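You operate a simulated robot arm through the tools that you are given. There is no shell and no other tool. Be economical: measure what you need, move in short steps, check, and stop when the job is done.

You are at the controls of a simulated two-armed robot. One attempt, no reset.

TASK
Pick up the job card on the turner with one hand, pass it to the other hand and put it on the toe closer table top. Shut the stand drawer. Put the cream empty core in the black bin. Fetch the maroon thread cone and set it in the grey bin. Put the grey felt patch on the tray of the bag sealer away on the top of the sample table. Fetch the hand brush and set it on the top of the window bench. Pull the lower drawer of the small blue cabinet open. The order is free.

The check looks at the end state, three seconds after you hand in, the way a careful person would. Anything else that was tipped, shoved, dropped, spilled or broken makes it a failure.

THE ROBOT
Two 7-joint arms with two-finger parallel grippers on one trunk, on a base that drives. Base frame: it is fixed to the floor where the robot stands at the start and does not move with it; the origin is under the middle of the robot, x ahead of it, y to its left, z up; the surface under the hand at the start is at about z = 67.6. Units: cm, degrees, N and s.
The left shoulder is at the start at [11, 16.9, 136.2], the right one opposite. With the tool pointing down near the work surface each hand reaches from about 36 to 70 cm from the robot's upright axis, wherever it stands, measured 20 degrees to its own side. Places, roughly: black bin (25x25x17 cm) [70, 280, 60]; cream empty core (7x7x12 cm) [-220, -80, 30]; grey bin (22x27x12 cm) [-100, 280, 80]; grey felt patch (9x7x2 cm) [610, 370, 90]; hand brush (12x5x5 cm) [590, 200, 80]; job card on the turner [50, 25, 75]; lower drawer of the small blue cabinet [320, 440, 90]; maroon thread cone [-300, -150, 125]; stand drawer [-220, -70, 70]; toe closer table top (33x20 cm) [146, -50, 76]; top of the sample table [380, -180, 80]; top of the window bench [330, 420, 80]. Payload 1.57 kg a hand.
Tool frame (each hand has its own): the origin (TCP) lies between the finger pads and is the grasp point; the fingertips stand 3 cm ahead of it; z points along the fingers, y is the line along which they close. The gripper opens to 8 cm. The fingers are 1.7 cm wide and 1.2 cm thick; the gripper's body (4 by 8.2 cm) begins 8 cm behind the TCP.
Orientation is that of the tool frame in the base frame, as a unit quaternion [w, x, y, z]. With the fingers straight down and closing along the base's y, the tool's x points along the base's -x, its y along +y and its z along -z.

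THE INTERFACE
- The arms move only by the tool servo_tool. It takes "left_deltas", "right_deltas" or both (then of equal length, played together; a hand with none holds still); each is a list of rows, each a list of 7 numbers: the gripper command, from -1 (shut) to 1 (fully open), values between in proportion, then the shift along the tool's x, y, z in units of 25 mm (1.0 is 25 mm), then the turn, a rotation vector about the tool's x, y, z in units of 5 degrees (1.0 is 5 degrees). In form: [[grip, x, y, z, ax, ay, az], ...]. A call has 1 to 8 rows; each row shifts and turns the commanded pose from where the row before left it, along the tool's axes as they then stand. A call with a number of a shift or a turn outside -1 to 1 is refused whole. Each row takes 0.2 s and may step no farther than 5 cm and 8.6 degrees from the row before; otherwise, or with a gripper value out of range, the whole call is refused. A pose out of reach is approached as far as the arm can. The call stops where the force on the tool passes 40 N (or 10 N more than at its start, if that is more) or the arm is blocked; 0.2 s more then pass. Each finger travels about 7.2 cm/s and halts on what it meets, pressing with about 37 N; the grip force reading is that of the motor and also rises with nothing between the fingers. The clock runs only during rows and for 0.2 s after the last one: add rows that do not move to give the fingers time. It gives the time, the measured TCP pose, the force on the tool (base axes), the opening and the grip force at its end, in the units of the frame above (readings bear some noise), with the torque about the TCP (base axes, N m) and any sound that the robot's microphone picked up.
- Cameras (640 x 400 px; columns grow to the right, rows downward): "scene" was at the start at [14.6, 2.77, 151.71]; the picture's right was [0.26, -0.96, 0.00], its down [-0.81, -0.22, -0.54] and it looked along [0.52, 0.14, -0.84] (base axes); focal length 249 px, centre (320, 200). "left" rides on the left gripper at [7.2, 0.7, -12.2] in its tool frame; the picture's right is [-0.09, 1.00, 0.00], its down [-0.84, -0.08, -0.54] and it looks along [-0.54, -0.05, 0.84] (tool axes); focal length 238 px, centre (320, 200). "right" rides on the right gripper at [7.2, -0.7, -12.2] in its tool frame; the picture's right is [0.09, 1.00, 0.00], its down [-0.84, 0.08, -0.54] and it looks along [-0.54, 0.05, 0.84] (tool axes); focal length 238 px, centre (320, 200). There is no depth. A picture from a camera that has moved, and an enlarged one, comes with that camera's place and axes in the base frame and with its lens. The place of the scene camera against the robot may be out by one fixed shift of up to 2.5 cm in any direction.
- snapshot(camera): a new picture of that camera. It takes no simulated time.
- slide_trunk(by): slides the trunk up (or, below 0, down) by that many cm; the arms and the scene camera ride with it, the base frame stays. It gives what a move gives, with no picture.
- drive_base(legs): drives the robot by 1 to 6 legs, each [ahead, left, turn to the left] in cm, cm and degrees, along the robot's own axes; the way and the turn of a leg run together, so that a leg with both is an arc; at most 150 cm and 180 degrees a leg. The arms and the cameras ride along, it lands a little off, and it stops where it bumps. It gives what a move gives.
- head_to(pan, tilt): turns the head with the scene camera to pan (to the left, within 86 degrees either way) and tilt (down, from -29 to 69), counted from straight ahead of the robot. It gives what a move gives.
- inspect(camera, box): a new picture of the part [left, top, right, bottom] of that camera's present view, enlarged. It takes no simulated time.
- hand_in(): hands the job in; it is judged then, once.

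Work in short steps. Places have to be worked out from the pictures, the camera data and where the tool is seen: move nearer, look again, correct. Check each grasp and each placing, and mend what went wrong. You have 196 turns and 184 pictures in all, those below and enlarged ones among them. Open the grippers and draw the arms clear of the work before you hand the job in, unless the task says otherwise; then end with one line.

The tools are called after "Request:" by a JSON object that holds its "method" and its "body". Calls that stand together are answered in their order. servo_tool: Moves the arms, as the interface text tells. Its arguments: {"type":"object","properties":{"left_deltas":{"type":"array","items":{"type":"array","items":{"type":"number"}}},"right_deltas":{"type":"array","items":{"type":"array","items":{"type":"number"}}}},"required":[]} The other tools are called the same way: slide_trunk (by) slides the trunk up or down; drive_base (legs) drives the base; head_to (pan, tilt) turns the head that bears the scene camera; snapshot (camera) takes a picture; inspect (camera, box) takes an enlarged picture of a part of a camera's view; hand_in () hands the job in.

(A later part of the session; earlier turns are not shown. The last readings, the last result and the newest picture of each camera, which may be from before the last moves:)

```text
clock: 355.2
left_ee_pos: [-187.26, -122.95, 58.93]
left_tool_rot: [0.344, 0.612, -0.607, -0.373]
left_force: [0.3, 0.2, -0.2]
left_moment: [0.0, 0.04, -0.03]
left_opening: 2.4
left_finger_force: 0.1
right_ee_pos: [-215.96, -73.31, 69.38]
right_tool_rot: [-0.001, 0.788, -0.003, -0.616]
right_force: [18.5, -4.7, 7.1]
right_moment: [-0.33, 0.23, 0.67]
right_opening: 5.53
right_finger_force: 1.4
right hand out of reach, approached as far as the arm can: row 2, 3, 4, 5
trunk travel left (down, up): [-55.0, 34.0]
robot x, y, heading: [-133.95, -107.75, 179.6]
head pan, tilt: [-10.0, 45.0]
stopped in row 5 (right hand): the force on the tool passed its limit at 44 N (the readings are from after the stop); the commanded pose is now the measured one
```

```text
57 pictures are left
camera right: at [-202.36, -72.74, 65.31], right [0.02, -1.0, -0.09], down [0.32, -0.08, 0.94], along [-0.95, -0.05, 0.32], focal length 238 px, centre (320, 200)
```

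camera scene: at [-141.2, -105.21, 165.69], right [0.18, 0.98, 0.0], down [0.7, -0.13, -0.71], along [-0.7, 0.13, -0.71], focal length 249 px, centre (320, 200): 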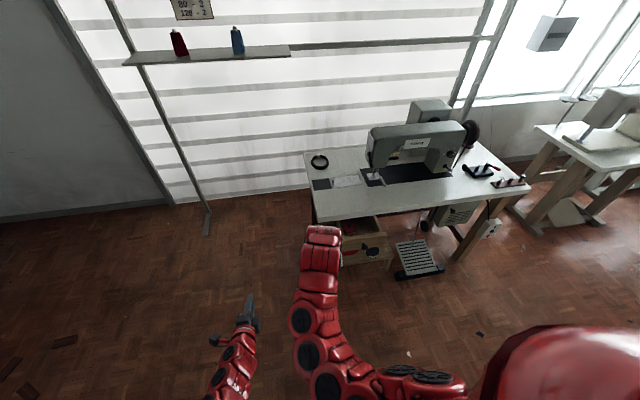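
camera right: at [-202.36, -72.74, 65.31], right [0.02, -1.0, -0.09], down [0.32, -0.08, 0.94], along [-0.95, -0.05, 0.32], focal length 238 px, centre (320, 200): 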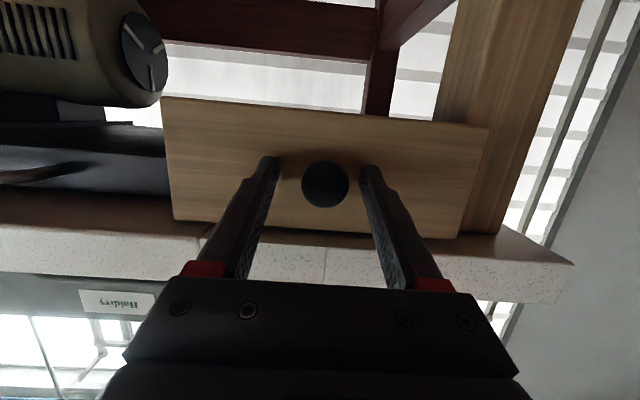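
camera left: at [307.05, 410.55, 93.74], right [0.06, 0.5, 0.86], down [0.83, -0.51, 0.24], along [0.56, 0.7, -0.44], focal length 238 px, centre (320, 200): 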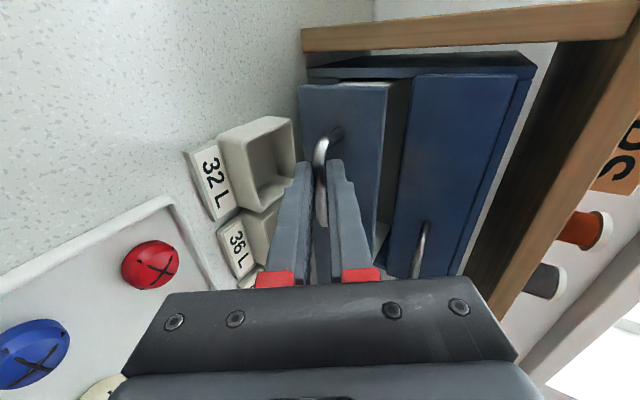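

Force rose to 44 N. I check with the scene camera whether the drawer is fully home.

Request:
{"method": "servo_tool", "body": {"right_deltas": [[0.3, 0.2, 0, -0.9, 0, 0, 0], [0.3, 0.2, 0, -0.9, 0, 0, 0], [0.3, 0.2, 0, -0.9, 0, 0, 0], [0.3, 0.2, 0, -0.9, 0, 0, 0]]}}

Request:
{"method": "head_to", "body": {"pan": -20, "tilt": 45}}

Request:
{"method": "snapshot", "body": {"camera": "right"}}

Request:
{"method": "inspect", "body": {"camera": "scene", "box": [230, 140, 410, 280]}}

```text
clock: 356.2
left_ee_pos: [-187.38, -123.17, 58.58]
left_tool_rot: [0.344, 0.612, -0.608, -0.371]
left_force: [-0.1, -0.3, 0.2]
left_moment: [-0.01, 0.01, 0.0]
left_opening: 2.4
left_finger_force: 0.1
right_ee_pos: [-207.04, -73.51, 69.45]
right_tool_rot: [-0.001, 0.788, -0.001, -0.615]
right_force: [0.2, -0.5, 0.4]
right_moment: [0.01, -0.01, -0.06]
right_opening: 5.24
right_finger_force: 0.0
trunk travel left (down, up): [-55.0, 34.0]
robot x, y, heading: [-133.88, -107.79, 180.0]
head pan, tilt: [-10.0, 45.0]
```

```text
clock: 356.9
left_ee_pos: [-187.53, -122.91, 58.66]
left_tool_rot: [0.344, 0.612, -0.608, -0.372]
left_force: [0.1, 0.5, -0.4]
left_moment: [0.02, 0.0, -0.02]
left_opening: 2.4
left_finger_force: 0.0
right_ee_pos: [-207.07, -73.19, 69.15]
right_tool_rot: [-0.001, 0.788, -0.003, -0.616]
right_force: [0.4, 0.9, 0.8]
right_moment: [0.0, -0.01, 0.01]
right_opening: 5.19
right_finger_force: 0.0
trunk travel left (down, up): [-55.0, 34.0]
robot x, y, heading: [-133.64, -107.54, 179.5]
head pan, tilt: [-20.0, 45.0]
```

```text
56 pictures are left
camera right: at [-193.44, -72.64, 65.22], right [0.02, -1.0, -0.09], down [0.32, -0.08, 0.94], along [-0.95, -0.04, 0.32], focal length 238 px, centre (320, 200)
```

right: 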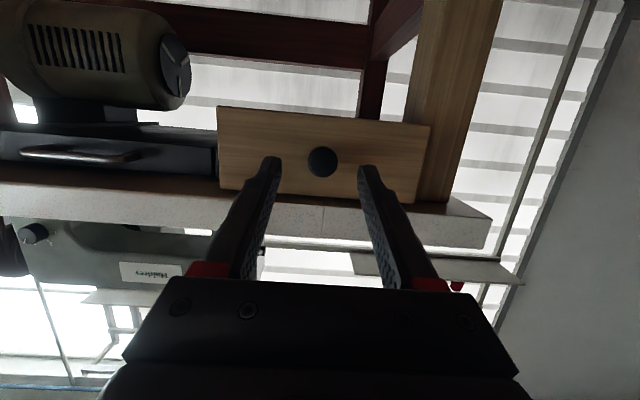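

```text
2.86 times, centred on (320, 210) of scene
camera zoom: at [-149.56, -103.79, 140.69], right [0.34, 0.94, 0.0], down [0.66, -0.24, -0.71], along [-0.66, 0.24, -0.71], focal length 712 px, centre (320, 171)
```

zoom: 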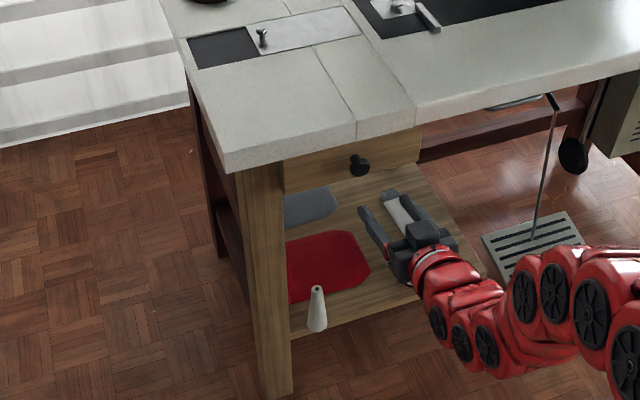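

The drawer is shut flush. The core stands on the lower shelf at ~[-219.6,-79], z 24–36, beside the leg. I raise the left hand and lower the trunk so the right hand is at core height.

Request:
{"method": "servo_tool", "body": {"left_deltas": [[0, 0, 0.87, -0.5, 0, 0, 0], [0, 0, 0.87, -0.5, 0, 0, 0], [0, 0, 0.87, -0.5, 0, 0, 0], [0, 0, 0.87, -0.5, 0, 0, 0], [0, 0, 0.87, -0.5, 0, 0, 0], [0, 0, 0.87, -0.5, 0, 0, 0], [0, 0, 0.87, -0.5, 0, 0, 0], [0, 0, 0.87, -0.5, 0, 0, 0]], "right_deltas": [[0.6, 0.2, 0, -0.8, 0, 0, 0], [0.6, 0.2, 0, -0.8, 0, 0, 0], [0.6, 0.2, 0, -0.8, 0, 0, 0], [0.6, 0, 0, 0, 0, 0, 0], [0.6, 0, 0, 0, 0, 0, 0], [0.6, 0, 0, 0, 0, 0, 0], [0.6, 0, 0, 0, 0, 0, 0], [0.6, 0, 0, 0, 0, 0, 0]]}}

Request:
{"method": "slide_trunk", "body": {"by": -38}}

Request:
{"method": "snapshot", "body": {"camera": "right"}}

```text
clock: 358.7
left_ee_pos: [-189.36, -123.35, 76.04]
left_tool_rot: [0.344, 0.611, -0.608, -0.372]
left_force: [0.1, 0.4, -1.0]
left_moment: [-0.01, 0.02, -0.01]
left_opening: 4.01
left_finger_force: 0.1
left hand out of reach, approached as far as the arm can: row 7, 8
right_ee_pos: [-200.94, -73.56, 69.41]
right_tool_rot: [0.0, 0.789, -0.002, -0.615]
right_force: [0.5, 0.3, -0.8]
right_moment: [-0.01, -0.01, 0.0]
right_opening: 6.4
right_finger_force: 0.1
trunk travel left (down, up): [-55.0, 34.0]
robot x, y, heading: [-133.92, -107.51, 179.7]
head pan, tilt: [-20.0, 45.0]
```

```text
clock: 362.4
left_ee_pos: [-189.22, -123.33, 38.01]
left_tool_rot: [0.344, 0.612, -0.608, -0.371]
left_force: [0.4, 1.1, 0.2]
left_moment: [-0.03, -0.01, -0.02]
left_opening: 4.01
left_finger_force: 0.1
right_ee_pos: [-200.86, -73.5, 31.65]
right_tool_rot: [0.0, 0.788, -0.003, -0.615]
right_force: [0.1, 0.0, 0.4]
right_moment: [-0.02, -0.01, -0.01]
right_opening: 6.41
right_finger_force: 0.0
trunk travel left (down, up): [-17.0, 72.0]
robot x, y, heading: [-133.67, -107.68, 179.7]
head pan, tilt: [-20.0, 45.0]
```

```text
54 pictures are left
camera right: at [-187.24, -72.86, 27.49], right [0.02, -1.0, -0.09], down [0.32, -0.08, 0.94], along [-0.95, -0.05, 0.32], focal length 238 px, centre (320, 200)
```

right: 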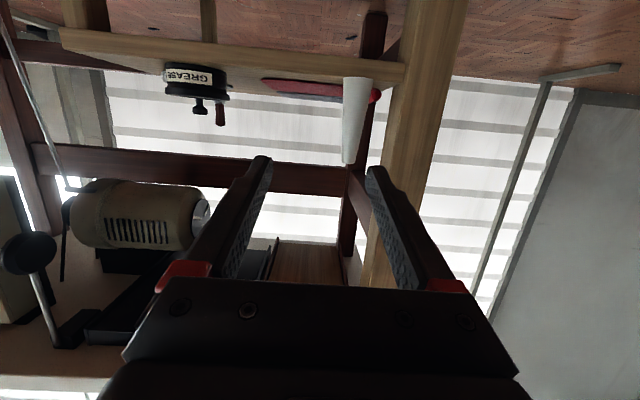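

The core is a slim cone at ~[-219.6,-78.1], z 22–33. I drive 8 cm nearer, and line the hand up at z≈28.5 with a 4.6 cm opening.

Request:
{"method": "drive_base", "body": {"legs": [[7, 0, 0]]}}

Request:
{"method": "servo_tool", "body": {"right_deltas": [[0.15, 0.4, 0.6, 0.1, 0, 0, 0], [0.15, 0.4, 0.6, 0.1, 0, 0, 0], [0.15, 0.36, 0.5, 0.1, 0, 0, 0], [0.15, 0, 0, 0, 0, 0, 0]]}}

Request:
{"method": "snapshot", "body": {"camera": "right"}}

```text
clock: 363.4
left_ee_pos: [-196.31, -123.21, 38.06]
left_tool_rot: [0.344, 0.611, -0.608, -0.372]
left_force: [0.1, 0.1, 0.1]
left_moment: [-0.01, 0.0, 0.0]
left_opening: 4.0
left_finger_force: 0.0
right_ee_pos: [-207.77, -73.2, 31.47]
right_tool_rot: [-0.001, 0.788, -0.004, -0.616]
right_force: [0.6, 0.3, -0.4]
right_moment: [0.02, 0.0, 0.02]
right_opening: 6.41
right_finger_force: 0.0
trunk travel left (down, up): [-17.0, 72.0]
robot x, y, heading: [-140.59, -107.34, 179.5]
head pan, tilt: [-20.0, 45.0]
```

```text
clock: 364.4
left_ee_pos: [-196.27, -123.1, 37.98]
left_tool_rot: [0.343, 0.611, -0.609, -0.371]
left_force: [1.1, 0.3, 0.0]
left_moment: [-0.04, 0.0, 0.01]
left_opening: 4.01
left_finger_force: 0.0
right_ee_pos: [-207.87, -77.51, 28.64]
right_tool_rot: [-0.001, 0.788, -0.003, -0.615]
right_force: [0.0, 0.0, 0.0]
right_moment: [-0.02, -0.01, 0.0]
right_opening: 4.6
right_finger_force: 0.0
trunk travel left (down, up): [-17.0, 72.0]
robot x, y, heading: [-140.3, -107.18, 179.5]
head pan, tilt: [-20.0, 45.0]
```

```text
53 pictures are left
camera right: at [-194.22, -76.92, 24.51], right [0.02, -1.0, -0.09], down [0.32, -0.08, 0.94], along [-0.95, -0.04, 0.32], focal length 238 px, centre (320, 200)
```

right: 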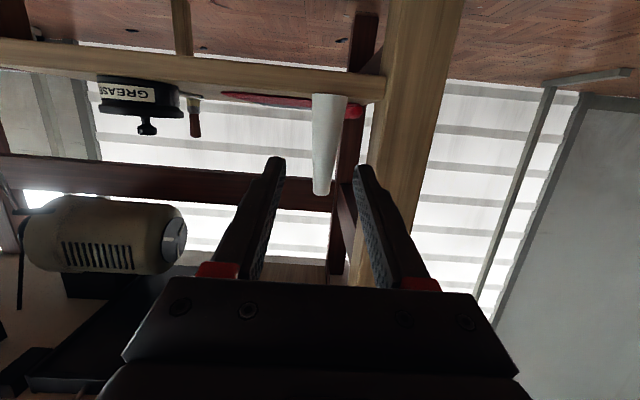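

Aligned with the core (its base at ~[-221,-78,22]). I advance 11.7 cm level.

Request:
{"method": "servo_tool", "body": {"right_deltas": [[0.15, -0.165, 0.02, 0.92, 0, 0, 0], [0.15, -0.165, 0.02, 0.92, 0, 0, 0], [0.15, -0.165, 0.02, 0.92, 0, 0, 0], [0.15, -0.165, 0.02, 0.92, 0, 0, 0]]}}

Request:
{"method": "snapshot", "body": {"camera": "right"}}

```text
clock: 365.4
left_ee_pos: [-196.31, -123.09, 38.1]
left_tool_rot: [0.344, 0.611, -0.608, -0.372]
left_force: [0.8, 0.2, -0.2]
left_moment: [0.0, 0.01, -0.01]
left_opening: 4.0
left_finger_force: 0.1
right_ee_pos: [-217.06, -77.48, 27.88]
right_tool_rot: [-0.002, 0.788, -0.004, -0.616]
right_force: [-0.1, 0.1, -0.1]
right_moment: [0.0, 0.03, 0.02]
right_opening: 4.59
right_finger_force: 0.1
trunk travel left (down, up): [-17.0, 72.0]
robot x, y, heading: [-140.74, -107.38, 179.4]
head pan, tilt: [-20.0, 45.0]
```

```text
52 pictures are left
camera right: at [-203.57, -76.88, 23.93], right [0.02, -1.0, -0.09], down [0.32, -0.08, 0.94], along [-0.95, -0.04, 0.32], focal length 238 px, centre (320, 200)
```

right: 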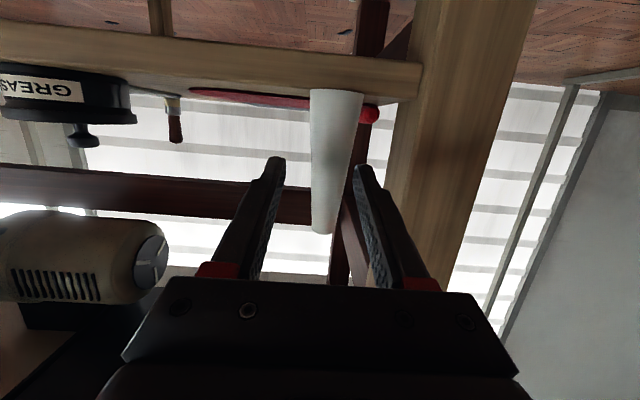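

The core is ~5 cm beyond the tips and ~1 cm toward the leg. I shift 0.75 cm, narrow to 4.2 cm and advance 4.8 cm.

Request:
{"method": "servo_tool", "body": {"right_deltas": [[0.06, 0, 0.3, 0, 0, 0, 0], [0.06, -0.16, 0, 0.6, 0, 0, 0], [0.06, -0.16, 0, 0.6, 0, 0, 0], [0.06, -0.16, 0, 0.6, 0, 0, 0], [0.06, 0, 0, 0, 0, 0, 0]]}}

Request:
{"method": "snapshot", "body": {"camera": "right"}}

```text
clock: 366.6
left_ee_pos: [-196.12, -123.11, 38.03]
left_tool_rot: [0.343, 0.611, -0.608, -0.373]
left_force: [-0.2, 0.4, 0.5]
left_moment: [0.02, -0.03, 0.02]
left_opening: 3.99
left_finger_force: 0.0
right_ee_pos: [-221.64, -78.37, 27.95]
right_tool_rot: [-0.001, 0.788, -0.004, -0.616]
right_force: [0.7, -0.5, -0.7]
right_moment: [0.01, 0.0, -0.02]
right_opening: 4.27
right_finger_force: 0.0
trunk travel left (down, up): [-17.0, 72.0]
robot x, y, heading: [-140.69, -107.8, 179.5]
head pan, tilt: [-20.0, 45.0]
```

```text
51 pictures are left
camera right: at [-208.1, -77.76, 23.91], right [0.02, -1.0, -0.09], down [0.32, -0.08, 0.94], along [-0.95, -0.04, 0.32], focal length 238 px, centre (320, 200)
```

right: 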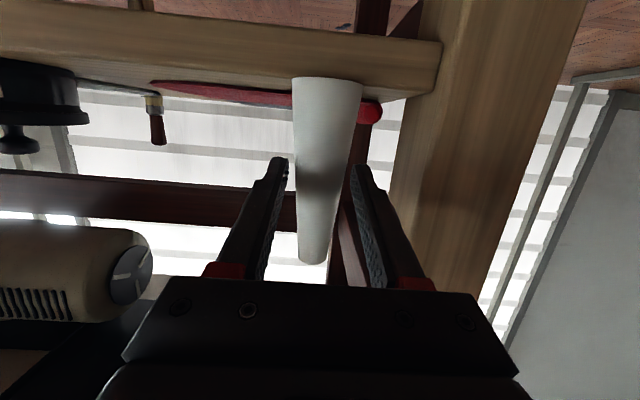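

The core is between the fingers, near the grasp point. I close.

Request:
{"method": "servo_tool", "body": {"right_deltas": [[-0.4, 0, 0, 0, 0, 0, 0], [-1, 0, 0, 0, 0, 0, 0], [-1, 0, 0, 0, 0, 0, 0], [-1, 0, 0, 0, 0, 0, 0]]}}

Request:
{"method": "servo_tool", "body": {"right_deltas": [[-1, -0.35, 0, 0, 0, 0, 0], [-1, -0.35, 0, 0, 0, 0, 0], [-1, 0, 0, 0, 0, 0, 0]]}}

Request:
{"method": "snapshot", "body": {"camera": "right"}}

```text
clock: 367.6
left_ee_pos: [-196.37, -123.21, 38.01]
left_tool_rot: [0.343, 0.611, -0.608, -0.372]
left_force: [-0.1, 0.2, 0.0]
left_moment: [0.01, 0.0, 0.01]
left_opening: 4.01
left_finger_force: 0.1
right_ee_pos: [-221.68, -78.34, 28.03]
right_tool_rot: [-0.001, 0.788, -0.003, -0.616]
right_force: [0.8, 0.5, 0.5]
right_moment: [-0.02, -0.01, 0.0]
right_opening: 3.04
right_finger_force: 37.3
trunk travel left (down, up): [-17.0, 72.0]
robot x, y, heading: [-141.04, -107.55, 179.9]
head pan, tilt: [-20.0, 45.0]
```

```text
clock: 368.4
left_ee_pos: [-196.23, -123.23, 37.97]
left_tool_rot: [0.343, 0.611, -0.609, -0.372]
left_force: [0.5, 0.5, 0.5]
left_moment: [0.0, 0.02, -0.02]
left_opening: 4.01
left_finger_force: 0.1
right_ee_pos: [-222.31, -78.31, 29.57]
right_tool_rot: [-0.001, 0.789, -0.004, -0.615]
right_force: [-0.3, 0.6, 0.8]
right_moment: [0.01, 0.02, -0.03]
right_opening: 3.02
right_finger_force: 37.3
trunk travel left (down, up): [-17.0, 72.0]
robot x, y, heading: [-140.87, -107.44, 180.0]
head pan, tilt: [-20.0, 45.0]
```

```text
50 pictures are left
camera right: at [-208.66, -77.72, 25.52], right [0.02, -1.0, -0.09], down [0.32, -0.08, 0.94], along [-0.95, -0.04, 0.32], focal length 238 px, centre (320, 200)
```

right: 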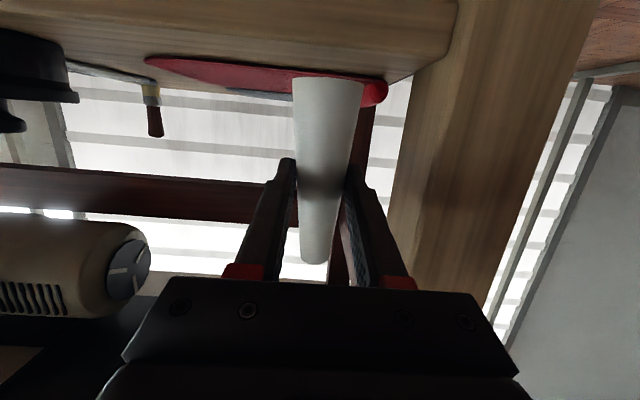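

Core lifted and held. I back the base out, raise the trunk and roll the left hand back to its normal orientation for the thread cone.

Request:
{"method": "drive_base", "body": {"legs": [[-22, 0, 0]]}}

Request:
{"method": "slide_trunk", "body": {"by": 60}}

Request:
{"method": "servo_tool", "body": {"left_deltas": [[0.5, 0, 0, 0, 0, 0, -1], [0.5, 0, 0, 0, 0, 0, -1], [0.5, 0, 0, 0, 0, 0, -1], [0.5, 0, 0, 0, 0, 0, -1], [0.5, 0, 0, 0, 0, 0, -1], [0.5, 0, 0, 0, 0, 0, -1], [0.5, 0, 0, 0, 0, 0, -1], [0.5, 0, 0, 0, 0, 0, -1]]}}

Request:
{"method": "servo_tool", "body": {"left_deltas": [[1, 0, 0, 0, 0, 0, -1], [1, 0, 0, 0, 0, 0, -1], [1, 0, 0, 0, 0, 0, -1], [1, 0, 0, 0, 0, 0, -1], [1, 0, 0, 0, 0, 0, -1], [1, 0, 0, 0, 0, 0, -1], [1, 0, 0, 0, 0, 0, -1], [1, 0, 0, 0, 0, 0, -1]]}}

Request:
{"method": "servo_tool", "body": {"left_deltas": [[1, 0, 0, 0, 0, 0, -1], [1, 0, 0, 0, 0, 0, -1]]}}

Request:
{"method": "head_to", "body": {"pan": 15, "tilt": 15}}

Request:
{"method": "snapshot", "body": {"camera": "scene"}}

```text
clock: 370.1
left_ee_pos: [-174.11, -123.21, 37.9]
left_tool_rot: [0.343, 0.61, -0.609, -0.373]
left_force: [0.3, -0.5, 0.7]
left_moment: [-0.01, 0.02, 0.02]
left_opening: 4.02
left_finger_force: 0.0
right_ee_pos: [-200.0, -78.26, 29.63]
right_tool_rot: [-0.002, 0.788, -0.005, -0.616]
right_force: [-0.1, 1.3, 0.0]
right_moment: [-0.02, -0.03, -0.01]
right_opening: 3.01
right_finger_force: 37.0
trunk travel left (down, up): [-17.0, 72.0]
robot x, y, heading: [-118.59, -107.83, 179.4]
head pan, tilt: [-20.0, 45.0]
```

```text
refused: 60 is not a number from -40 to 40
```

```text
clock: 371.9
left_ee_pos: [-174.16, -123.14, 38.06]
left_tool_rot: [0.195, 0.782, -0.363, -0.467]
left_force: [0.2, -0.1, -0.4]
left_moment: [0.01, 0.02, 0.0]
left_opening: 6.02
left_finger_force: 0.0
right_ee_pos: [-200.06, -78.3, 29.7]
right_tool_rot: [-0.002, 0.788, -0.004, -0.616]
right_force: [0.9, -0.1, 0.0]
right_moment: [0.0, 0.0, -0.01]
right_opening: 2.99
right_finger_force: 36.8
trunk travel left (down, up): [-17.0, 72.0]
robot x, y, heading: [-118.52, -107.52, 179.6]
head pan, tilt: [-20.0, 45.0]
```

```text
clock: 373.7
left_ee_pos: [-174.32, -124.46, 37.94]
left_tool_rot: [0.097, 0.847, -0.159, -0.498]
left_force: [-0.1, -1.1, -0.6]
left_moment: [0.01, -0.01, 0.01]
left_opening: 8.02
left_finger_force: 0.1
right_ee_pos: [-200.06, -78.53, 29.99]
right_tool_rot: [-0.007, 0.789, 0.0, -0.615]
right_force: [0.9, 0.1, 1.4]
right_moment: [-0.03, 0.0, -0.02]
right_opening: 2.99
right_finger_force: 36.5
trunk travel left (down, up): [-17.0, 72.0]
robot x, y, heading: [-118.79, -107.58, 179.4]
head pan, tilt: [-20.0, 45.0]
```

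```text
clock: 374.1
left_ee_pos: [-174.22, -124.17, 38.07]
left_tool_rot: [0.098, 0.847, -0.15, -0.5]
left_force: [-0.1, 0.1, -0.4]
left_moment: [-0.01, 0.04, -0.05]
left_opening: 7.99
left_finger_force: 0.1
right_ee_pos: [-200.02, -78.36, 29.67]
right_tool_rot: [-0.005, 0.789, -0.003, -0.614]
right_force: [-0.6, 0.4, 0.1]
right_moment: [-0.02, -0.03, 0.01]
right_opening: 3.04
right_finger_force: 37.5
trunk travel left (down, up): [-17.0, 72.0]
robot x, y, heading: [-118.62, -107.73, 179.6]
head pan, tilt: [-20.0, 45.0]
stopped in row 2 (left hand): the arm was blocked; the commanded pose is now the measured one
```

```text
clock: 375.2
left_ee_pos: [-174.33, -124.45, 37.91]
left_tool_rot: [0.098, 0.848, -0.147, -0.5]
left_force: [-0.9, 0.2, 0.2]
left_moment: [0.02, 0.01, 0.02]
left_opening: 7.97
left_finger_force: 0.1
right_ee_pos: [-200.04, -78.41, 29.61]
right_tool_rot: [-0.005, 0.789, -0.002, -0.614]
right_force: [-0.7, -0.7, -0.3]
right_moment: [0.05, 0.0, 0.0]
right_opening: 3.01
right_finger_force: 37.0
trunk travel left (down, up): [-17.0, 72.0]
robot x, y, heading: [-118.93, -107.88, 179.3]
head pan, tilt: [15.0, 15.0]
```

```text
49 pictures are left
camera scene: at [-136.01, -109.81, 107.36], right [-0.25, 0.97, 0.01], down [0.25, 0.07, -0.96], along [-0.93, -0.24, -0.26], focal length 249 px, centre (320, 200)
```

scene: 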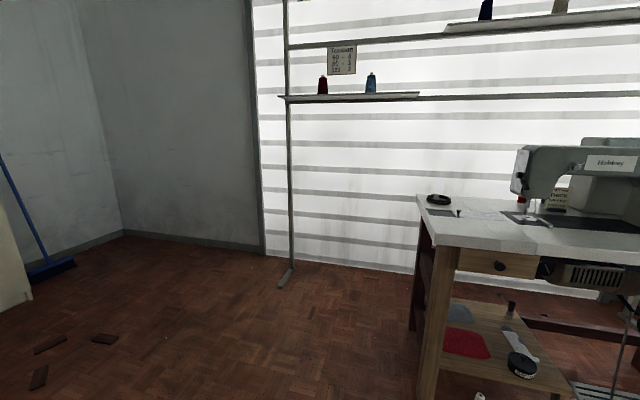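

The trunk step is limited to 40, and the left roll stopped ~18° short at this low height. I raise the trunk 40+25 and finish the roll; the cone is at ~[-293,-149], base z≈129.

Request:
{"method": "slide_trunk", "body": {"by": 40}}

Request:
{"method": "slide_trunk", "body": {"by": 25}}

Request:
{"method": "servo_tool", "body": {"left_deltas": [[1, 0, 0, 0, 0, 0, -1], [1, 0, 0, 0, 0, 0, -1], [1, 0, 0, 0, 0, 0, -1], [1, 0, 0, 0, 0, 0, -0.6], [1, -0.6, 0, -0.2, 0, 0, 0], [1, -0.6, 0, -0.2, 0, 0, 0], [1, -0.6, 0, -0.2, 0, 0, 0], [1, -0.6, 0, -0.2, 0, 0, 0]]}}

```text
clock: 379.0
left_ee_pos: [-174.28, -124.24, 78.18]
left_tool_rot: [0.099, 0.848, -0.144, -0.499]
left_force: [-0.1, 0.9, -0.3]
left_moment: [0.0, -0.01, 0.02]
left_opening: 8.01
left_finger_force: 0.1
right_ee_pos: [-200.02, -78.36, 69.52]
right_tool_rot: [-0.002, 0.788, -0.004, -0.615]
right_force: [-0.2, -0.1, 0.3]
right_moment: [-0.04, 0.03, -0.01]
right_opening: 3.0
right_finger_force: 37.2
trunk travel left (down, up): [-57.0, 32.0]
robot x, y, heading: [-118.81, -108.05, 179.8]
head pan, tilt: [15.0, 15.0]
```

```text
clock: 381.6
left_ee_pos: [-174.2, -124.3, 103.2]
left_tool_rot: [0.099, 0.848, -0.144, -0.5]
left_force: [-0.3, 0.3, 0.3]
left_moment: [0.01, 0.0, -0.02]
left_opening: 7.98
left_finger_force: 0.0
right_ee_pos: [-200.0, -78.31, 94.5]
right_tool_rot: [-0.001, 0.789, -0.004, -0.615]
right_force: [-0.4, 0.9, 0.3]
right_moment: [0.02, -0.01, -0.01]
right_opening: 2.99
right_finger_force: 37.3
trunk travel left (down, up): [-82.0, 7.0]
robot x, y, heading: [-118.69, -107.85, 179.6]
head pan, tilt: [15.0, 15.0]
```

```text
clock: 383.4
left_ee_pos: [-175.66, -123.98, 105.33]
left_tool_rot: [0.018, 0.86, -0.01, -0.509]
left_force: [1.0, 0.3, -0.3]
left_moment: [0.0, 0.0, -0.03]
left_opening: 7.98
left_finger_force: 0.1
left hand out of reach, approached as far as the arm can: row 5, 6, 7, 8
right_ee_pos: [-200.13, -78.37, 94.49]
right_tool_rot: [-0.001, 0.789, -0.004, -0.615]
right_force: [0.7, -0.3, 0.1]
right_moment: [0.0, -0.02, -0.01]
right_opening: 2.98
right_finger_force: 36.9
trunk travel left (down, up): [-82.0, 7.0]
robot x, y, heading: [-118.64, -107.72, 179.6]
head pan, tilt: [15.0, 15.0]
```

I draw the right hand (with the core) back toward the robot, then shift left and move toward the plank.

Request:
{"method": "servo_tool", "body": {"right_deltas": [[-1, 0, 0, -1, 0, 0, 0], [-1, 0, 0, -1, 0, 0, 0], [-1, 0, 0, -1, 0, 0, 0], [-1, 0, 0, -1, 0, 0, 0], [-1, 0, 0, -1, 0, 0, 0], [-1, 0, 0, -1, 0, 0, 0], [-1, 0, 0, -1, 0, 0, 0], [-1, 0, 0, -1, 0, 0, 0]]}}

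Request:
{"method": "drive_base", "body": {"legs": [[0, 26, 0], [62, 0, 0]]}}

Request:
{"method": "servo_tool", "body": {"left_deltas": [[1, -1, 0, 0.5, 0, 0, 0], [1, -1, 0, 0.5, 0, 0, 0], [1, -1, 0, 0.5, 0, 0, 0], [1, -1, 0, 0.5, 0, 0, 0], [1, -1, 0, 0.5, 0, 0, 0], [1, -1, 0, 0.5, 0, 0, 0], [1, -1, 0, 0.5, 0, 0, 0], [1, -1, 0, 0.5, 0, 0, 0]]}}

Request:
{"method": "snapshot", "body": {"camera": "left"}}

Request:
{"method": "snapshot", "body": {"camera": "scene"}}

```text
clock: 385.2
left_ee_pos: [-175.67, -124.02, 105.4]
left_tool_rot: [0.02, 0.86, -0.009, -0.51]
left_force: [0.5, -0.1, 0.0]
left_moment: [0.0, 0.02, 0.0]
left_opening: 8.02
left_finger_force: 0.0
right_ee_pos: [-183.68, -76.89, 94.4]
right_tool_rot: [-0.002, 0.787, -0.004, -0.617]
right_force: [-0.1, -0.1, -0.3]
right_moment: [-0.02, -0.02, 0.0]
right_opening: 3.0
right_finger_force: 36.7
right hand out of reach, approached as far as the arm can: row 5, 6, 7, 8
trunk travel left (down, up): [-82.0, 7.0]
robot x, y, heading: [-118.47, -107.35, 179.7]
head pan, tilt: [15.0, 15.0]
```

```text
clock: 390.1
left_ee_pos: [-237.9, -149.37, 105.39]
left_tool_rot: [0.019, 0.86, -0.009, -0.509]
left_force: [-0.6, -0.3, 0.7]
left_moment: [0.03, -0.02, -0.01]
left_opening: 7.99
left_finger_force: 0.0
right_ee_pos: [-245.86, -102.41, 94.47]
right_tool_rot: [-0.002, 0.787, -0.004, -0.616]
right_force: [0.0, -1.0, 0.3]
right_moment: [0.01, -0.01, 0.02]
right_opening: 2.98
right_finger_force: 37.3
trunk travel left (down, up): [-82.0, 7.0]
robot x, y, heading: [-181.06, -132.99, 179.6]
head pan, tilt: [15.0, 15.0]
```

```text
clock: 391.9
left_ee_pos: [-256.55, -148.95, 118.09]
left_tool_rot: [0.019, 0.859, -0.009, -0.511]
left_force: [0.1, 0.2, 0.2]
left_moment: [0.01, -0.02, 0.01]
left_opening: 7.99
left_finger_force: 0.1
right_ee_pos: [-245.98, -102.34, 94.42]
right_tool_rot: [-0.002, 0.787, -0.005, -0.616]
right_force: [0.5, 0.0, 0.4]
right_moment: [-0.01, 0.04, -0.02]
right_opening: 2.98
right_finger_force: 36.8
trunk travel left (down, up): [-82.0, 7.0]
robot x, y, heading: [-180.83, -133.14, 179.7]
head pan, tilt: [15.0, 15.0]
```

```text
48 pictures are left
camera left: at [-242.54, -149.52, 117.53], right [-0.04, -0.99, 0.12], down [0.07, 0.12, 0.99], along [-1.0, 0.05, 0.07], focal length 238 px, centre (320, 200)
```

left: 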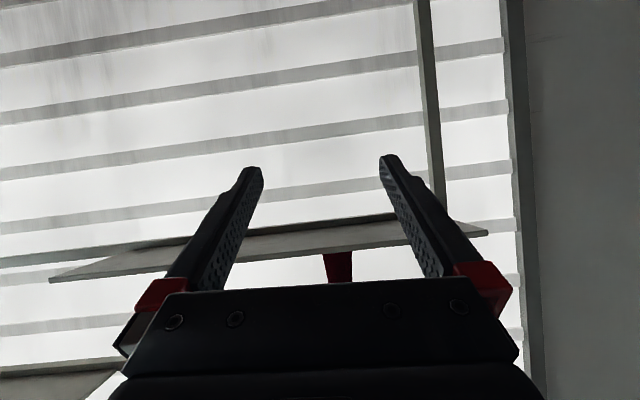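

```text
47 pictures are left
camera scene: at [-198.2, -134.48, 172.36], right [-0.25, 0.97, 0.0], down [0.25, 0.06, -0.97], along [-0.93, -0.24, -0.26], focal length 249 px, centre (320, 200)
```

scene: 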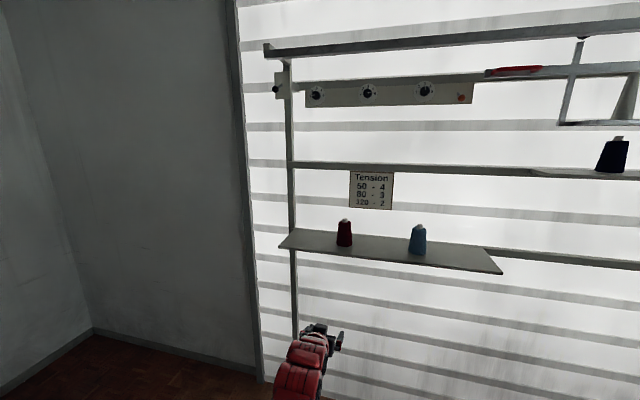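

Cone ≈[-289.5,-148], z 129.5–140, plank front edge x≈-281. I raise the trunk 7 and the left hand to z≈141 first.

Request:
{"method": "slide_trunk", "body": {"by": 6.5}}

Request:
{"method": "servo_tool", "body": {"left_deltas": [[1, -0.8, 0, -0.44, 0, 0, 0], [1, -0.8, 0, -0.44, 0, 0, 0], [1, -0.8, 0, -0.44, 0, 0, 0], [1, -0.8, 0, -0.44, 0, 0, 0], [1, -0.8, 0, -0.44, 0, 0, 0], [1, -0.8, 0, -0.44, 0, 0, 0], [1, -0.8, 0, -0.44, 0, 0, 0]]}}

Request:
{"method": "servo_tool", "body": {"left_deltas": [[1, 0.45, 0, -0.85, 0, 0, 0], [1, 0.45, 0, -0.85, 0, 0, 0], [1, 0.45, 0, -0.85, 0, 0, 0], [1, 0.45, 0, -0.85, 0, 0, 0]]}}

```text
clock: 393.0
left_ee_pos: [-256.41, -149.0, 124.32]
left_tool_rot: [0.019, 0.86, -0.009, -0.509]
left_force: [-0.1, -0.1, 0.0]
left_moment: [0.01, 0.0, 0.02]
left_opening: 8.01
left_finger_force: 0.0
right_ee_pos: [-245.87, -102.43, 100.9]
right_tool_rot: [-0.001, 0.788, -0.004, -0.616]
right_force: [-0.3, -0.1, 0.7]
right_moment: [-0.01, -0.03, 0.01]
right_opening: 2.96
right_finger_force: 37.3
trunk travel left (down, up): [-88.5, 0.5]
robot x, y, heading: [-181.1, -133.26, 179.4]
head pan, tilt: [15.0, 15.0]
```

```text
clock: 394.6
left_ee_pos: [-256.38, -148.31, 140.49]
left_tool_rot: [0.02, 0.86, -0.008, -0.509]
left_force: [-0.3, 0.4, 0.2]
left_moment: [0.01, -0.01, 0.03]
left_opening: 7.98
left_finger_force: 0.1
right_ee_pos: [-246.07, -102.4, 100.96]
right_tool_rot: [-0.002, 0.787, -0.004, -0.617]
right_force: [0.1, -0.1, -0.2]
right_moment: [0.02, -0.01, -0.02]
right_opening: 2.99
right_finger_force: 37.0
trunk travel left (down, up): [-88.5, 0.5]
robot x, y, heading: [-180.67, -133.12, 179.6]
head pan, tilt: [15.0, 15.0]
```

```text
clock: 395.6
left_ee_pos: [-246.74, -148.53, 140.73]
left_tool_rot: [0.019, 0.86, -0.009, -0.509]
left_force: [-0.6, -0.4, -0.6]
left_moment: [-0.01, 0.01, -0.03]
left_opening: 8.02
left_finger_force: 0.1
right_ee_pos: [-246.0, -102.5, 100.91]
right_tool_rot: [-0.001, 0.787, -0.004, -0.617]
right_force: [-0.4, -0.1, 0.3]
right_moment: [-0.02, -0.03, -0.01]
right_opening: 2.99
right_finger_force: 37.2
trunk travel left (down, up): [-88.5, 0.5]
robot x, y, heading: [-180.92, -133.18, 179.4]
head pan, tilt: [15.0, 15.0]
```

Now drive 28 cm ahead, bringing the left hand to the pre-grasp in front of the cone.

Request:
{"method": "drive_base", "body": {"legs": [[28, 0, 0.4]]}}

Request:
{"method": "snapshot", "body": {"camera": "left"}}

Request:
{"method": "snapshot", "body": {"camera": "scene"}}

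```text
clock: 397.5
left_ee_pos: [-275.14, -148.6, 140.68]
left_tool_rot: [0.02, 0.859, -0.007, -0.511]
left_force: [0.6, -0.8, 0.2]
left_moment: [-0.02, -0.02, 0.01]
left_opening: 8.01
left_finger_force: 0.1
right_ee_pos: [-274.58, -102.82, 100.96]
right_tool_rot: [-0.001, 0.787, -0.002, -0.617]
right_force: [-0.1, -0.1, 0.1]
right_moment: [0.03, 0.03, 0.02]
right_opening: 2.97
right_finger_force: 36.7
trunk travel left (down, up): [-88.5, 0.5]
robot x, y, heading: [-209.42, -132.94, 180.0]
head pan, tilt: [15.0, 15.0]
```

```text
46 pictures are left
camera left: at [-261.07, -149.14, 140.22], right [-0.03, -0.99, 0.12], down [0.07, 0.12, 0.99], along [-1.0, 0.04, 0.07], focal length 238 px, centre (320, 200)
```

left: 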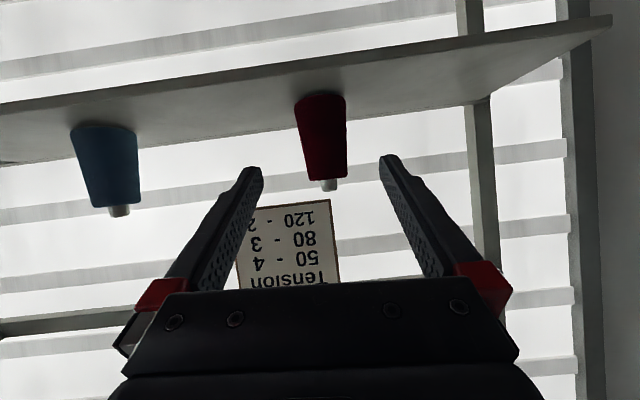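

```text
45 pictures are left
camera scene: at [-226.42, -134.48, 178.89], right [-0.26, 0.97, 0.0], down [0.25, 0.07, -0.97], along [-0.93, -0.25, -0.26], focal length 249 px, centre (320, 200)
```

scene: 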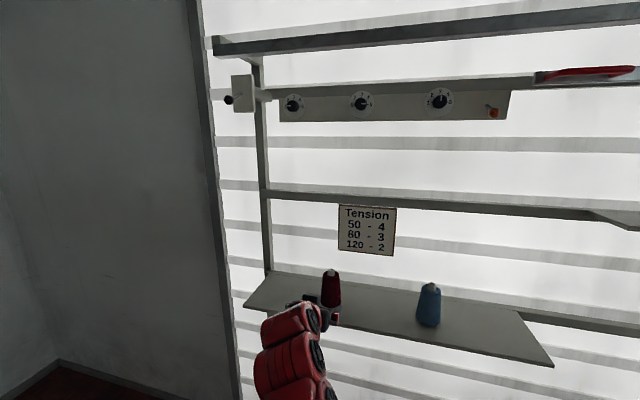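

Cone centred between the fingers, ~15 cm ahead. I advance along the tool axis.

Request:
{"method": "servo_tool", "body": {"left_deltas": [[1, -0.08, 0.035, 0.89, 0, 0, 0], [1, -0.08, 0.035, 0.89, 0, 0, 0], [1, -0.08, 0.035, 0.89, 0, 0, 0], [1, -0.08, 0.035, 0.89, 0, 0, 0], [1, -0.08, 0.035, 0.89, 0, 0, 0], [1, -0.08, 0.035, 0.89, 0, 0, 0]]}}

Request:
{"method": "snapshot", "body": {"camera": "left"}}

```text
clock: 398.9
left_ee_pos: [-287.61, -149.73, 134.92]
left_tool_rot: [0.02, 0.861, -0.007, -0.509]
left_force: [0.2, 1.0, -0.4]
left_moment: [0.04, -0.02, -0.03]
left_opening: 7.98
left_finger_force: 0.2
right_ee_pos: [-274.61, -102.75, 100.9]
right_tool_rot: [0.001, 0.788, -0.001, -0.616]
right_force: [-0.4, 0.0, 0.6]
right_moment: [0.01, 0.03, -0.01]
right_opening: 2.97
right_finger_force: 37.1
trunk travel left (down, up): [-88.5, 0.5]
robot x, y, heading: [-209.3, -132.53, 180.0]
head pan, tilt: [15.0, 15.0]
```

```text
44 pictures are left
camera left: at [-273.62, -150.07, 134.58], right [-0.04, -0.99, 0.12], down [0.07, 0.12, 0.99], along [-1.0, 0.04, 0.07], focal length 238 px, centre (320, 200)
```

left: 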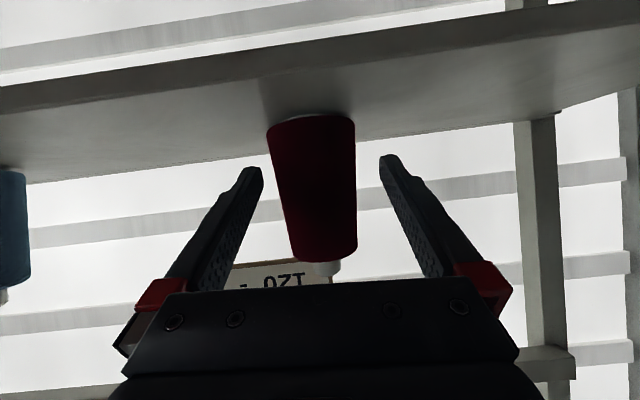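

Cone ~3.5 cm further; I advance and close.

Request:
{"method": "servo_tool", "body": {"left_deltas": [[1, -0.17, -0.05, 0.68, 0, 0, 0], [1, -0.17, 0, 0.68, 0, 0, 0], [0.2, 0, 0, 0, 0, 0, 0], [-1, 0, 0, 0, 0, 0, 0], [-1, 0, 0, 0, 0, 0, 0], [-1, 0, 0, 0, 0, 0, 0], [-1, 0, 0, 0, 0, 0, 0]]}}

Request:
{"method": "servo_tool", "body": {"left_deltas": [[-1, -0.6, 0, -0.3, 0, 0, 0], [-1, -0.6, 0, -0.3, 0, 0, 0], [-1, 0, 0, 0, 0, 0, 0]]}}

Request:
{"method": "snapshot", "body": {"camera": "left"}}

```text
clock: 400.5
left_ee_pos: [-290.81, -149.42, 134.35]
left_tool_rot: [0.02, 0.86, -0.007, -0.509]
left_force: [-1.1, -1.1, 1.5]
left_moment: [0.03, 0.06, 0.01]
left_opening: 6.02
left_finger_force: 36.7
right_ee_pos: [-274.72, -102.77, 100.85]
right_tool_rot: [0.001, 0.788, -0.001, -0.616]
right_force: [-1.0, 0.1, -0.6]
right_moment: [0.0, -0.01, -0.03]
right_opening: 2.98
right_finger_force: 36.9
trunk travel left (down, up): [-88.5, 0.5]
robot x, y, heading: [-209.28, -133.34, 179.7]
head pan, tilt: [15.0, 15.0]
```

```text
clock: 401.3
left_ee_pos: [-290.84, -149.52, 137.79]
left_tool_rot: [0.021, 0.86, -0.007, -0.51]
left_force: [1.1, 0.9, -1.5]
left_moment: [-0.04, -0.05, 0.04]
left_opening: 5.99
left_finger_force: 37.5
right_ee_pos: [-274.67, -102.75, 100.92]
right_tool_rot: [0.001, 0.787, -0.001, -0.616]
right_force: [0.2, 0.2, -0.1]
right_moment: [0.0, 0.03, 0.01]
right_opening: 2.99
right_finger_force: 36.7
trunk travel left (down, up): [-88.5, 0.5]
robot x, y, heading: [-209.55, -132.62, 179.7]
head pan, tilt: [15.0, 15.0]
```

```text
43 pictures are left
camera left: at [-276.91, -149.82, 137.33], right [-0.03, -0.99, 0.12], down [0.07, 0.12, 0.99], along [-1.0, 0.04, 0.07], focal length 238 px, centre (320, 200)
```

left: 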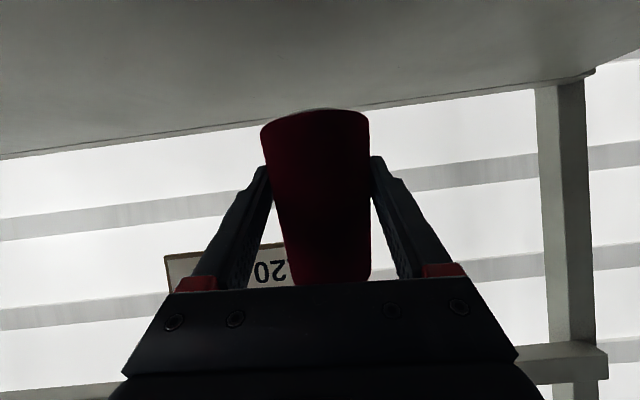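

Cone held and lifted. I back away from the rack along y≈-133 to open floor, then turn north.

Request:
{"method": "drive_base", "body": {"legs": [[-60, 0, 0], [-100, 0, 0], [-25, 0, 0], [0, 0, -90]]}}

Request:
{"method": "head_to", "body": {"pan": 0, "tilt": 20}}

Request:
{"method": "snapshot", "body": {"camera": "scene"}}

```text
clock: 414.6
left_ee_pos: [-42.09, -57.34, 137.78]
left_tool_rot: [0.345, -0.606, 0.611, 0.376]
left_force: [-0.2, 0.8, -1.1]
left_moment: [-0.04, 0.0, 0.0]
left_opening: 6.01
left_finger_force: 36.6
right_ee_pos: [4.53, -73.24, 100.9]
right_tool_rot: [-0.434, 0.558, -0.556, -0.438]
right_force: [-0.6, 0.6, 0.4]
right_moment: [0.04, -0.02, 0.01]
right_opening: 2.97
right_finger_force: 36.9
trunk travel left (down, up): [-88.5, 0.5]
robot x, y, heading: [-25.33, -138.61, 90.4]
head pan, tilt: [15.0, 15.0]
```

```text
clock: 415.4
left_ee_pos: [-42.27, -57.22, 137.72]
left_tool_rot: [0.344, -0.606, 0.61, 0.376]
left_force: [0.2, 0.0, -1.9]
left_moment: [0.02, 0.02, -0.04]
left_opening: 6.01
left_finger_force: 37.2
right_ee_pos: [4.68, -73.19, 100.98]
right_tool_rot: [-0.433, 0.558, -0.555, -0.439]
right_force: [0.9, -1.2, -0.6]
right_moment: [-0.03, -0.01, -0.04]
right_opening: 2.96
right_finger_force: 37.2
trunk travel left (down, up): [-88.5, 0.5]
robot x, y, heading: [-24.92, -138.67, 90.6]
head pan, tilt: [0.0, 20.0]
```

```text
42 pictures are left
camera scene: at [-25.45, -120.44, 178.06], right [1.0, 0.01, 0.0], down [0.0, -0.34, -0.94], along [-0.01, 0.94, -0.34], focal length 249 px, centre (320, 200)
```

scene: 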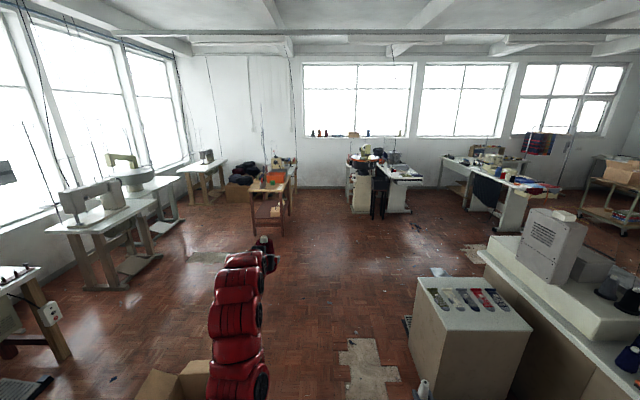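

Request:
{"method": "inspect", "body": {"camera": "scene", "box": [225, 130, 435, 250]}}

```text
3.05 times, centred on (330, 190) of scene
camera zoom: at [-25.45, -120.44, 178.06], right [1.0, 0.01, 0.0], down [0.0, -0.34, -0.94], along [-0.01, 0.94, -0.34], focal length 759 px, centre (290, 230)
```

zoom: 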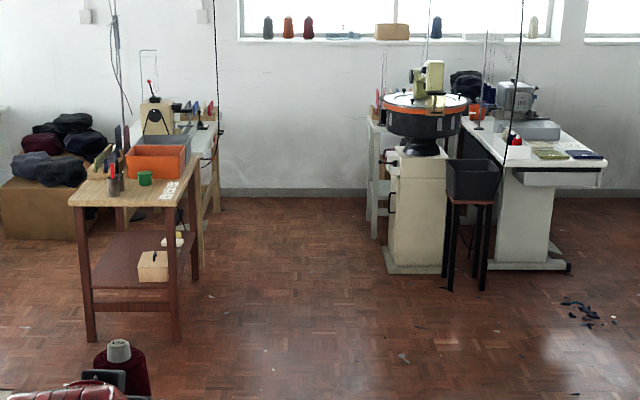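

Black bin stands on a stool near [70,285]; the grey bin is on the wooden table around [-100,280], reachable from its east side. I draw the left hand in and down, then drive north along x≈-20.

Request:
{"method": "servo_tool", "body": {"left_deltas": [[-1, 0.95, 0, -0.28, 0, 0, 0], [-1, 0.95, 0, -0.28, 0, 0, 0], [-1, 0.95, 0, -0.28, 0, 0, 0], [-1, 0.95, 0, -0.28, 0, 0, 0], [-1, 0.95, 0, -0.28, 0, 0, 0], [-1, 0.95, 0, -0.28, 0, 0, 0], [-1, 0.95, 0, -0.28, 0, 0, 0], [-1, 0.95, 0, -0.28, 0, 0, 0]]}}

Request:
{"method": "servo_tool", "body": {"left_deltas": [[-1, 0.95, 0, -0.28, 0, 0, 0], [-1, 0.95, 0, -0.28, 0, 0, 0], [-1, 0.95, 0, -0.28, 0, 0, 0], [-1, 0.95, 0, -0.28, 0, 0, 0]]}}

Request:
{"method": "drive_base", "body": {"legs": [[140, -5, 0], [130, -5, 0], [0, 0, 89.5]]}}

Request:
{"method": "head_to", "body": {"pan": -35, "tilt": 30}}

Request:
{"method": "snapshot", "body": {"camera": "scene"}}

```text
clock: 417.2
left_ee_pos: [-42.52, -71.34, 123.73]
left_tool_rot: [0.344, -0.606, 0.61, 0.376]
left_force: [-0.7, 0.0, -2.1]
left_moment: [-0.02, 0.0, -0.01]
left_opening: 6.01
left_finger_force: 37.0
right_ee_pos: [4.52, -73.17, 100.95]
right_tool_rot: [-0.434, 0.558, -0.555, -0.439]
right_force: [-0.7, -0.8, -0.2]
right_moment: [-0.02, 0.0, -0.02]
right_opening: 2.96
right_finger_force: 36.7
trunk travel left (down, up): [-88.5, 0.5]
robot x, y, heading: [-25.04, -138.82, 90.7]
head pan, tilt: [0.0, 20.0]
```

```text
clock: 418.2
left_ee_pos: [-42.72, -78.09, 116.84]
left_tool_rot: [0.345, -0.606, 0.611, 0.376]
left_force: [-0.1, 0.5, -1.2]
left_moment: [-0.03, 0.02, 0.01]
left_opening: 5.97
left_finger_force: 37.0
right_ee_pos: [4.54, -73.22, 101.03]
right_tool_rot: [-0.434, 0.558, -0.556, -0.438]
right_force: [-0.9, -0.3, -0.1]
right_moment: [-0.02, 0.0, 0.03]
right_opening: 2.97
right_finger_force: 37.4
trunk travel left (down, up): [-88.5, 0.5]
robot x, y, heading: [-25.21, -138.55, 90.5]
head pan, tilt: [0.0, 20.0]
```

```text
clock: 435.0
left_ee_pos: [-81.48, 112.55, 116.84]
left_tool_rot: [0.022, 0.86, -0.004, -0.51]
left_force: [-0.9, 0.1, -0.7]
left_moment: [-0.03, -0.01, -0.01]
left_opening: 5.98
left_finger_force: 37.1
right_ee_pos: [-86.25, 159.93, 100.85]
right_tool_rot: [0.002, 0.787, 0.001, -0.616]
right_force: [-0.4, 0.2, 0.4]
right_moment: [-0.04, 0.01, 0.0]
right_opening: 2.96
right_finger_force: 37.1
trunk travel left (down, up): [-88.5, 0.5]
robot x, y, heading: [-20.81, 130.18, -179.7]
head pan, tilt: [0.0, 20.0]
```

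```text
clock: 436.0
left_ee_pos: [-81.61, 112.56, 116.76]
left_tool_rot: [0.022, 0.86, -0.003, -0.509]
left_force: [0.1, 0.5, -1.2]
left_moment: [0.02, 0.0, -0.02]
left_opening: 5.96
left_finger_force: 36.6
right_ee_pos: [-86.34, 159.91, 100.86]
right_tool_rot: [0.004, 0.787, 0.003, -0.616]
right_force: [0.0, -0.3, 0.3]
right_moment: [0.01, -0.03, 0.0]
right_opening: 3.0
right_finger_force: 36.9
trunk travel left (down, up): [-88.5, 0.5]
robot x, y, heading: [-21.04, 130.17, -179.7]
head pan, tilt: [-35.0, 30.0]
```

```text
40 pictures are left
camera scene: at [-36.42, 136.1, 176.45], right [0.57, 0.82, 0.0], down [0.41, -0.28, -0.87], along [-0.71, 0.49, -0.5], focal length 249 px, centre (320, 200)
```

scene: 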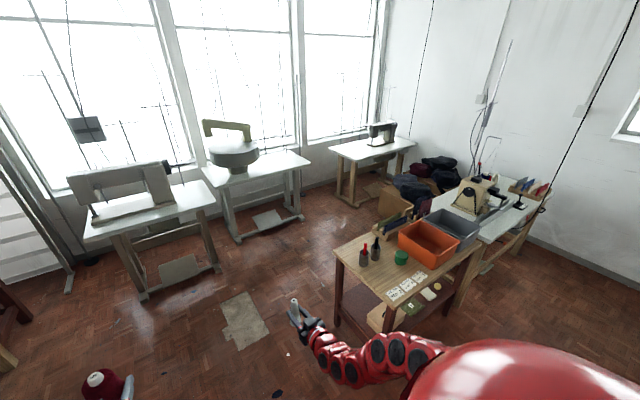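

Grey bin is at ~[-95,282] behind the orange one. I'll approach facing north-west from [-39,246] so the left hand reaches it and the right stays over free floor.

Request:
{"method": "drive_base", "body": {"legs": [[0, 0, -45], [55, -70, 0], [36, 0, 0]]}}

Request:
{"method": "head_to", "body": {"pan": 0, "tilt": 45}}

Request:
{"method": "snapshot", "body": {"camera": "scene"}}

```text
clock: 444.7
left_ee_pos: [-90.63, 275.99, 116.77]
left_tool_rot: [-0.176, 0.792, -0.335, -0.478]
left_force: [0.4, 0.4, -1.1]
left_moment: [0.0, -0.02, 0.0]
left_opening: 5.96
left_finger_force: 36.6
right_ee_pos: [-60.21, 312.45, 101.06]
right_tool_rot: [-0.235, 0.727, -0.302, -0.57]
right_force: [0.1, -0.2, -1.0]
right_moment: [0.04, 0.0, 0.02]
right_opening: 2.98
right_finger_force: 36.9
trunk travel left (down, up): [-88.5, 0.5]
robot x, y, heading: [-35.48, 244.89, 134.9]
head pan, tilt: [-35.0, 30.0]
```

```text
clock: 445.7
left_ee_pos: [-90.62, 275.93, 116.9]
left_tool_rot: [-0.177, 0.792, -0.336, -0.478]
left_force: [0.4, -1.5, -1.9]
left_moment: [-0.03, -0.01, 0.01]
left_opening: 5.99
left_finger_force: 36.9
right_ee_pos: [-60.38, 312.56, 100.98]
right_tool_rot: [-0.236, 0.727, -0.303, -0.569]
right_force: [0.5, -0.8, -0.4]
right_moment: [0.05, 0.0, 0.0]
right_opening: 2.97
right_finger_force: 37.4
trunk travel left (down, up): [-88.5, 0.5]
robot x, y, heading: [-35.3, 244.76, 134.9]
head pan, tilt: [0.0, 45.0]
```

```text
39 pictures are left
camera scene: at [-47.16, 257.2, 174.2], right [0.71, 0.7, 0.0], down [0.5, -0.5, -0.71], along [-0.5, 0.5, -0.71], focal length 249 px, centre (320, 200)
```

scene: 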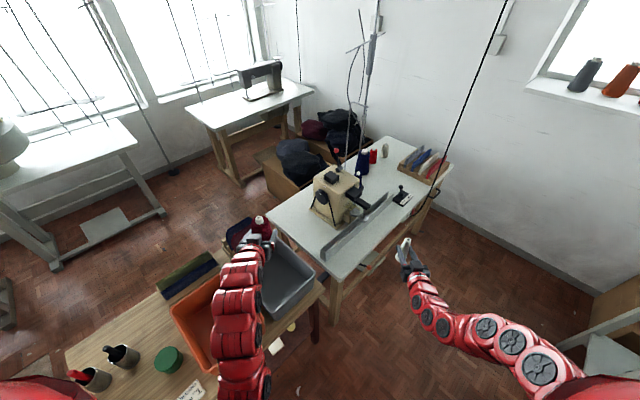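

The cone is above the grey bin's middle (bin ≈ x -80…-103, y 266…290). I lower the trunk 28 cm to bring the cone into the bin.

Request:
{"method": "slide_trunk", "body": {"by": -20}}

Request:
{"method": "snapshot", "body": {"camera": "scene"}}

```text
clock: 447.9
left_ee_pos: [-90.77, 275.94, 96.9]
left_tool_rot: [-0.176, 0.792, -0.336, -0.478]
left_force: [0.6, -0.4, -1.9]
left_moment: [-0.07, -0.02, 0.02]
left_opening: 5.97
left_finger_force: 36.7
right_ee_pos: [-60.31, 312.5, 80.94]
right_tool_rot: [-0.236, 0.727, -0.303, -0.569]
right_force: [0.4, 0.3, -0.1]
right_moment: [-0.03, -0.01, 0.0]
right_opening: 2.97
right_finger_force: 37.0
trunk travel left (down, up): [-68.5, 20.5]
robot x, y, heading: [-35.54, 244.57, 135.0]
head pan, tilt: [0.0, 45.0]
```

```text
38 pictures are left
camera scene: at [-47.2, 257.22, 154.19], right [0.71, 0.71, 0.0], down [0.5, -0.5, -0.71], along [-0.5, 0.5, -0.71], focal length 249 px, centre (320, 200)
```

scene: 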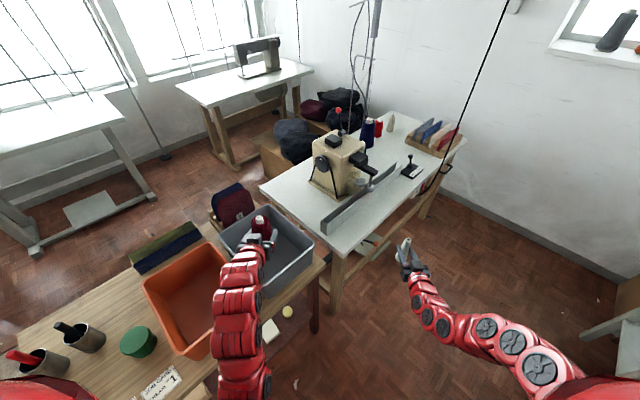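

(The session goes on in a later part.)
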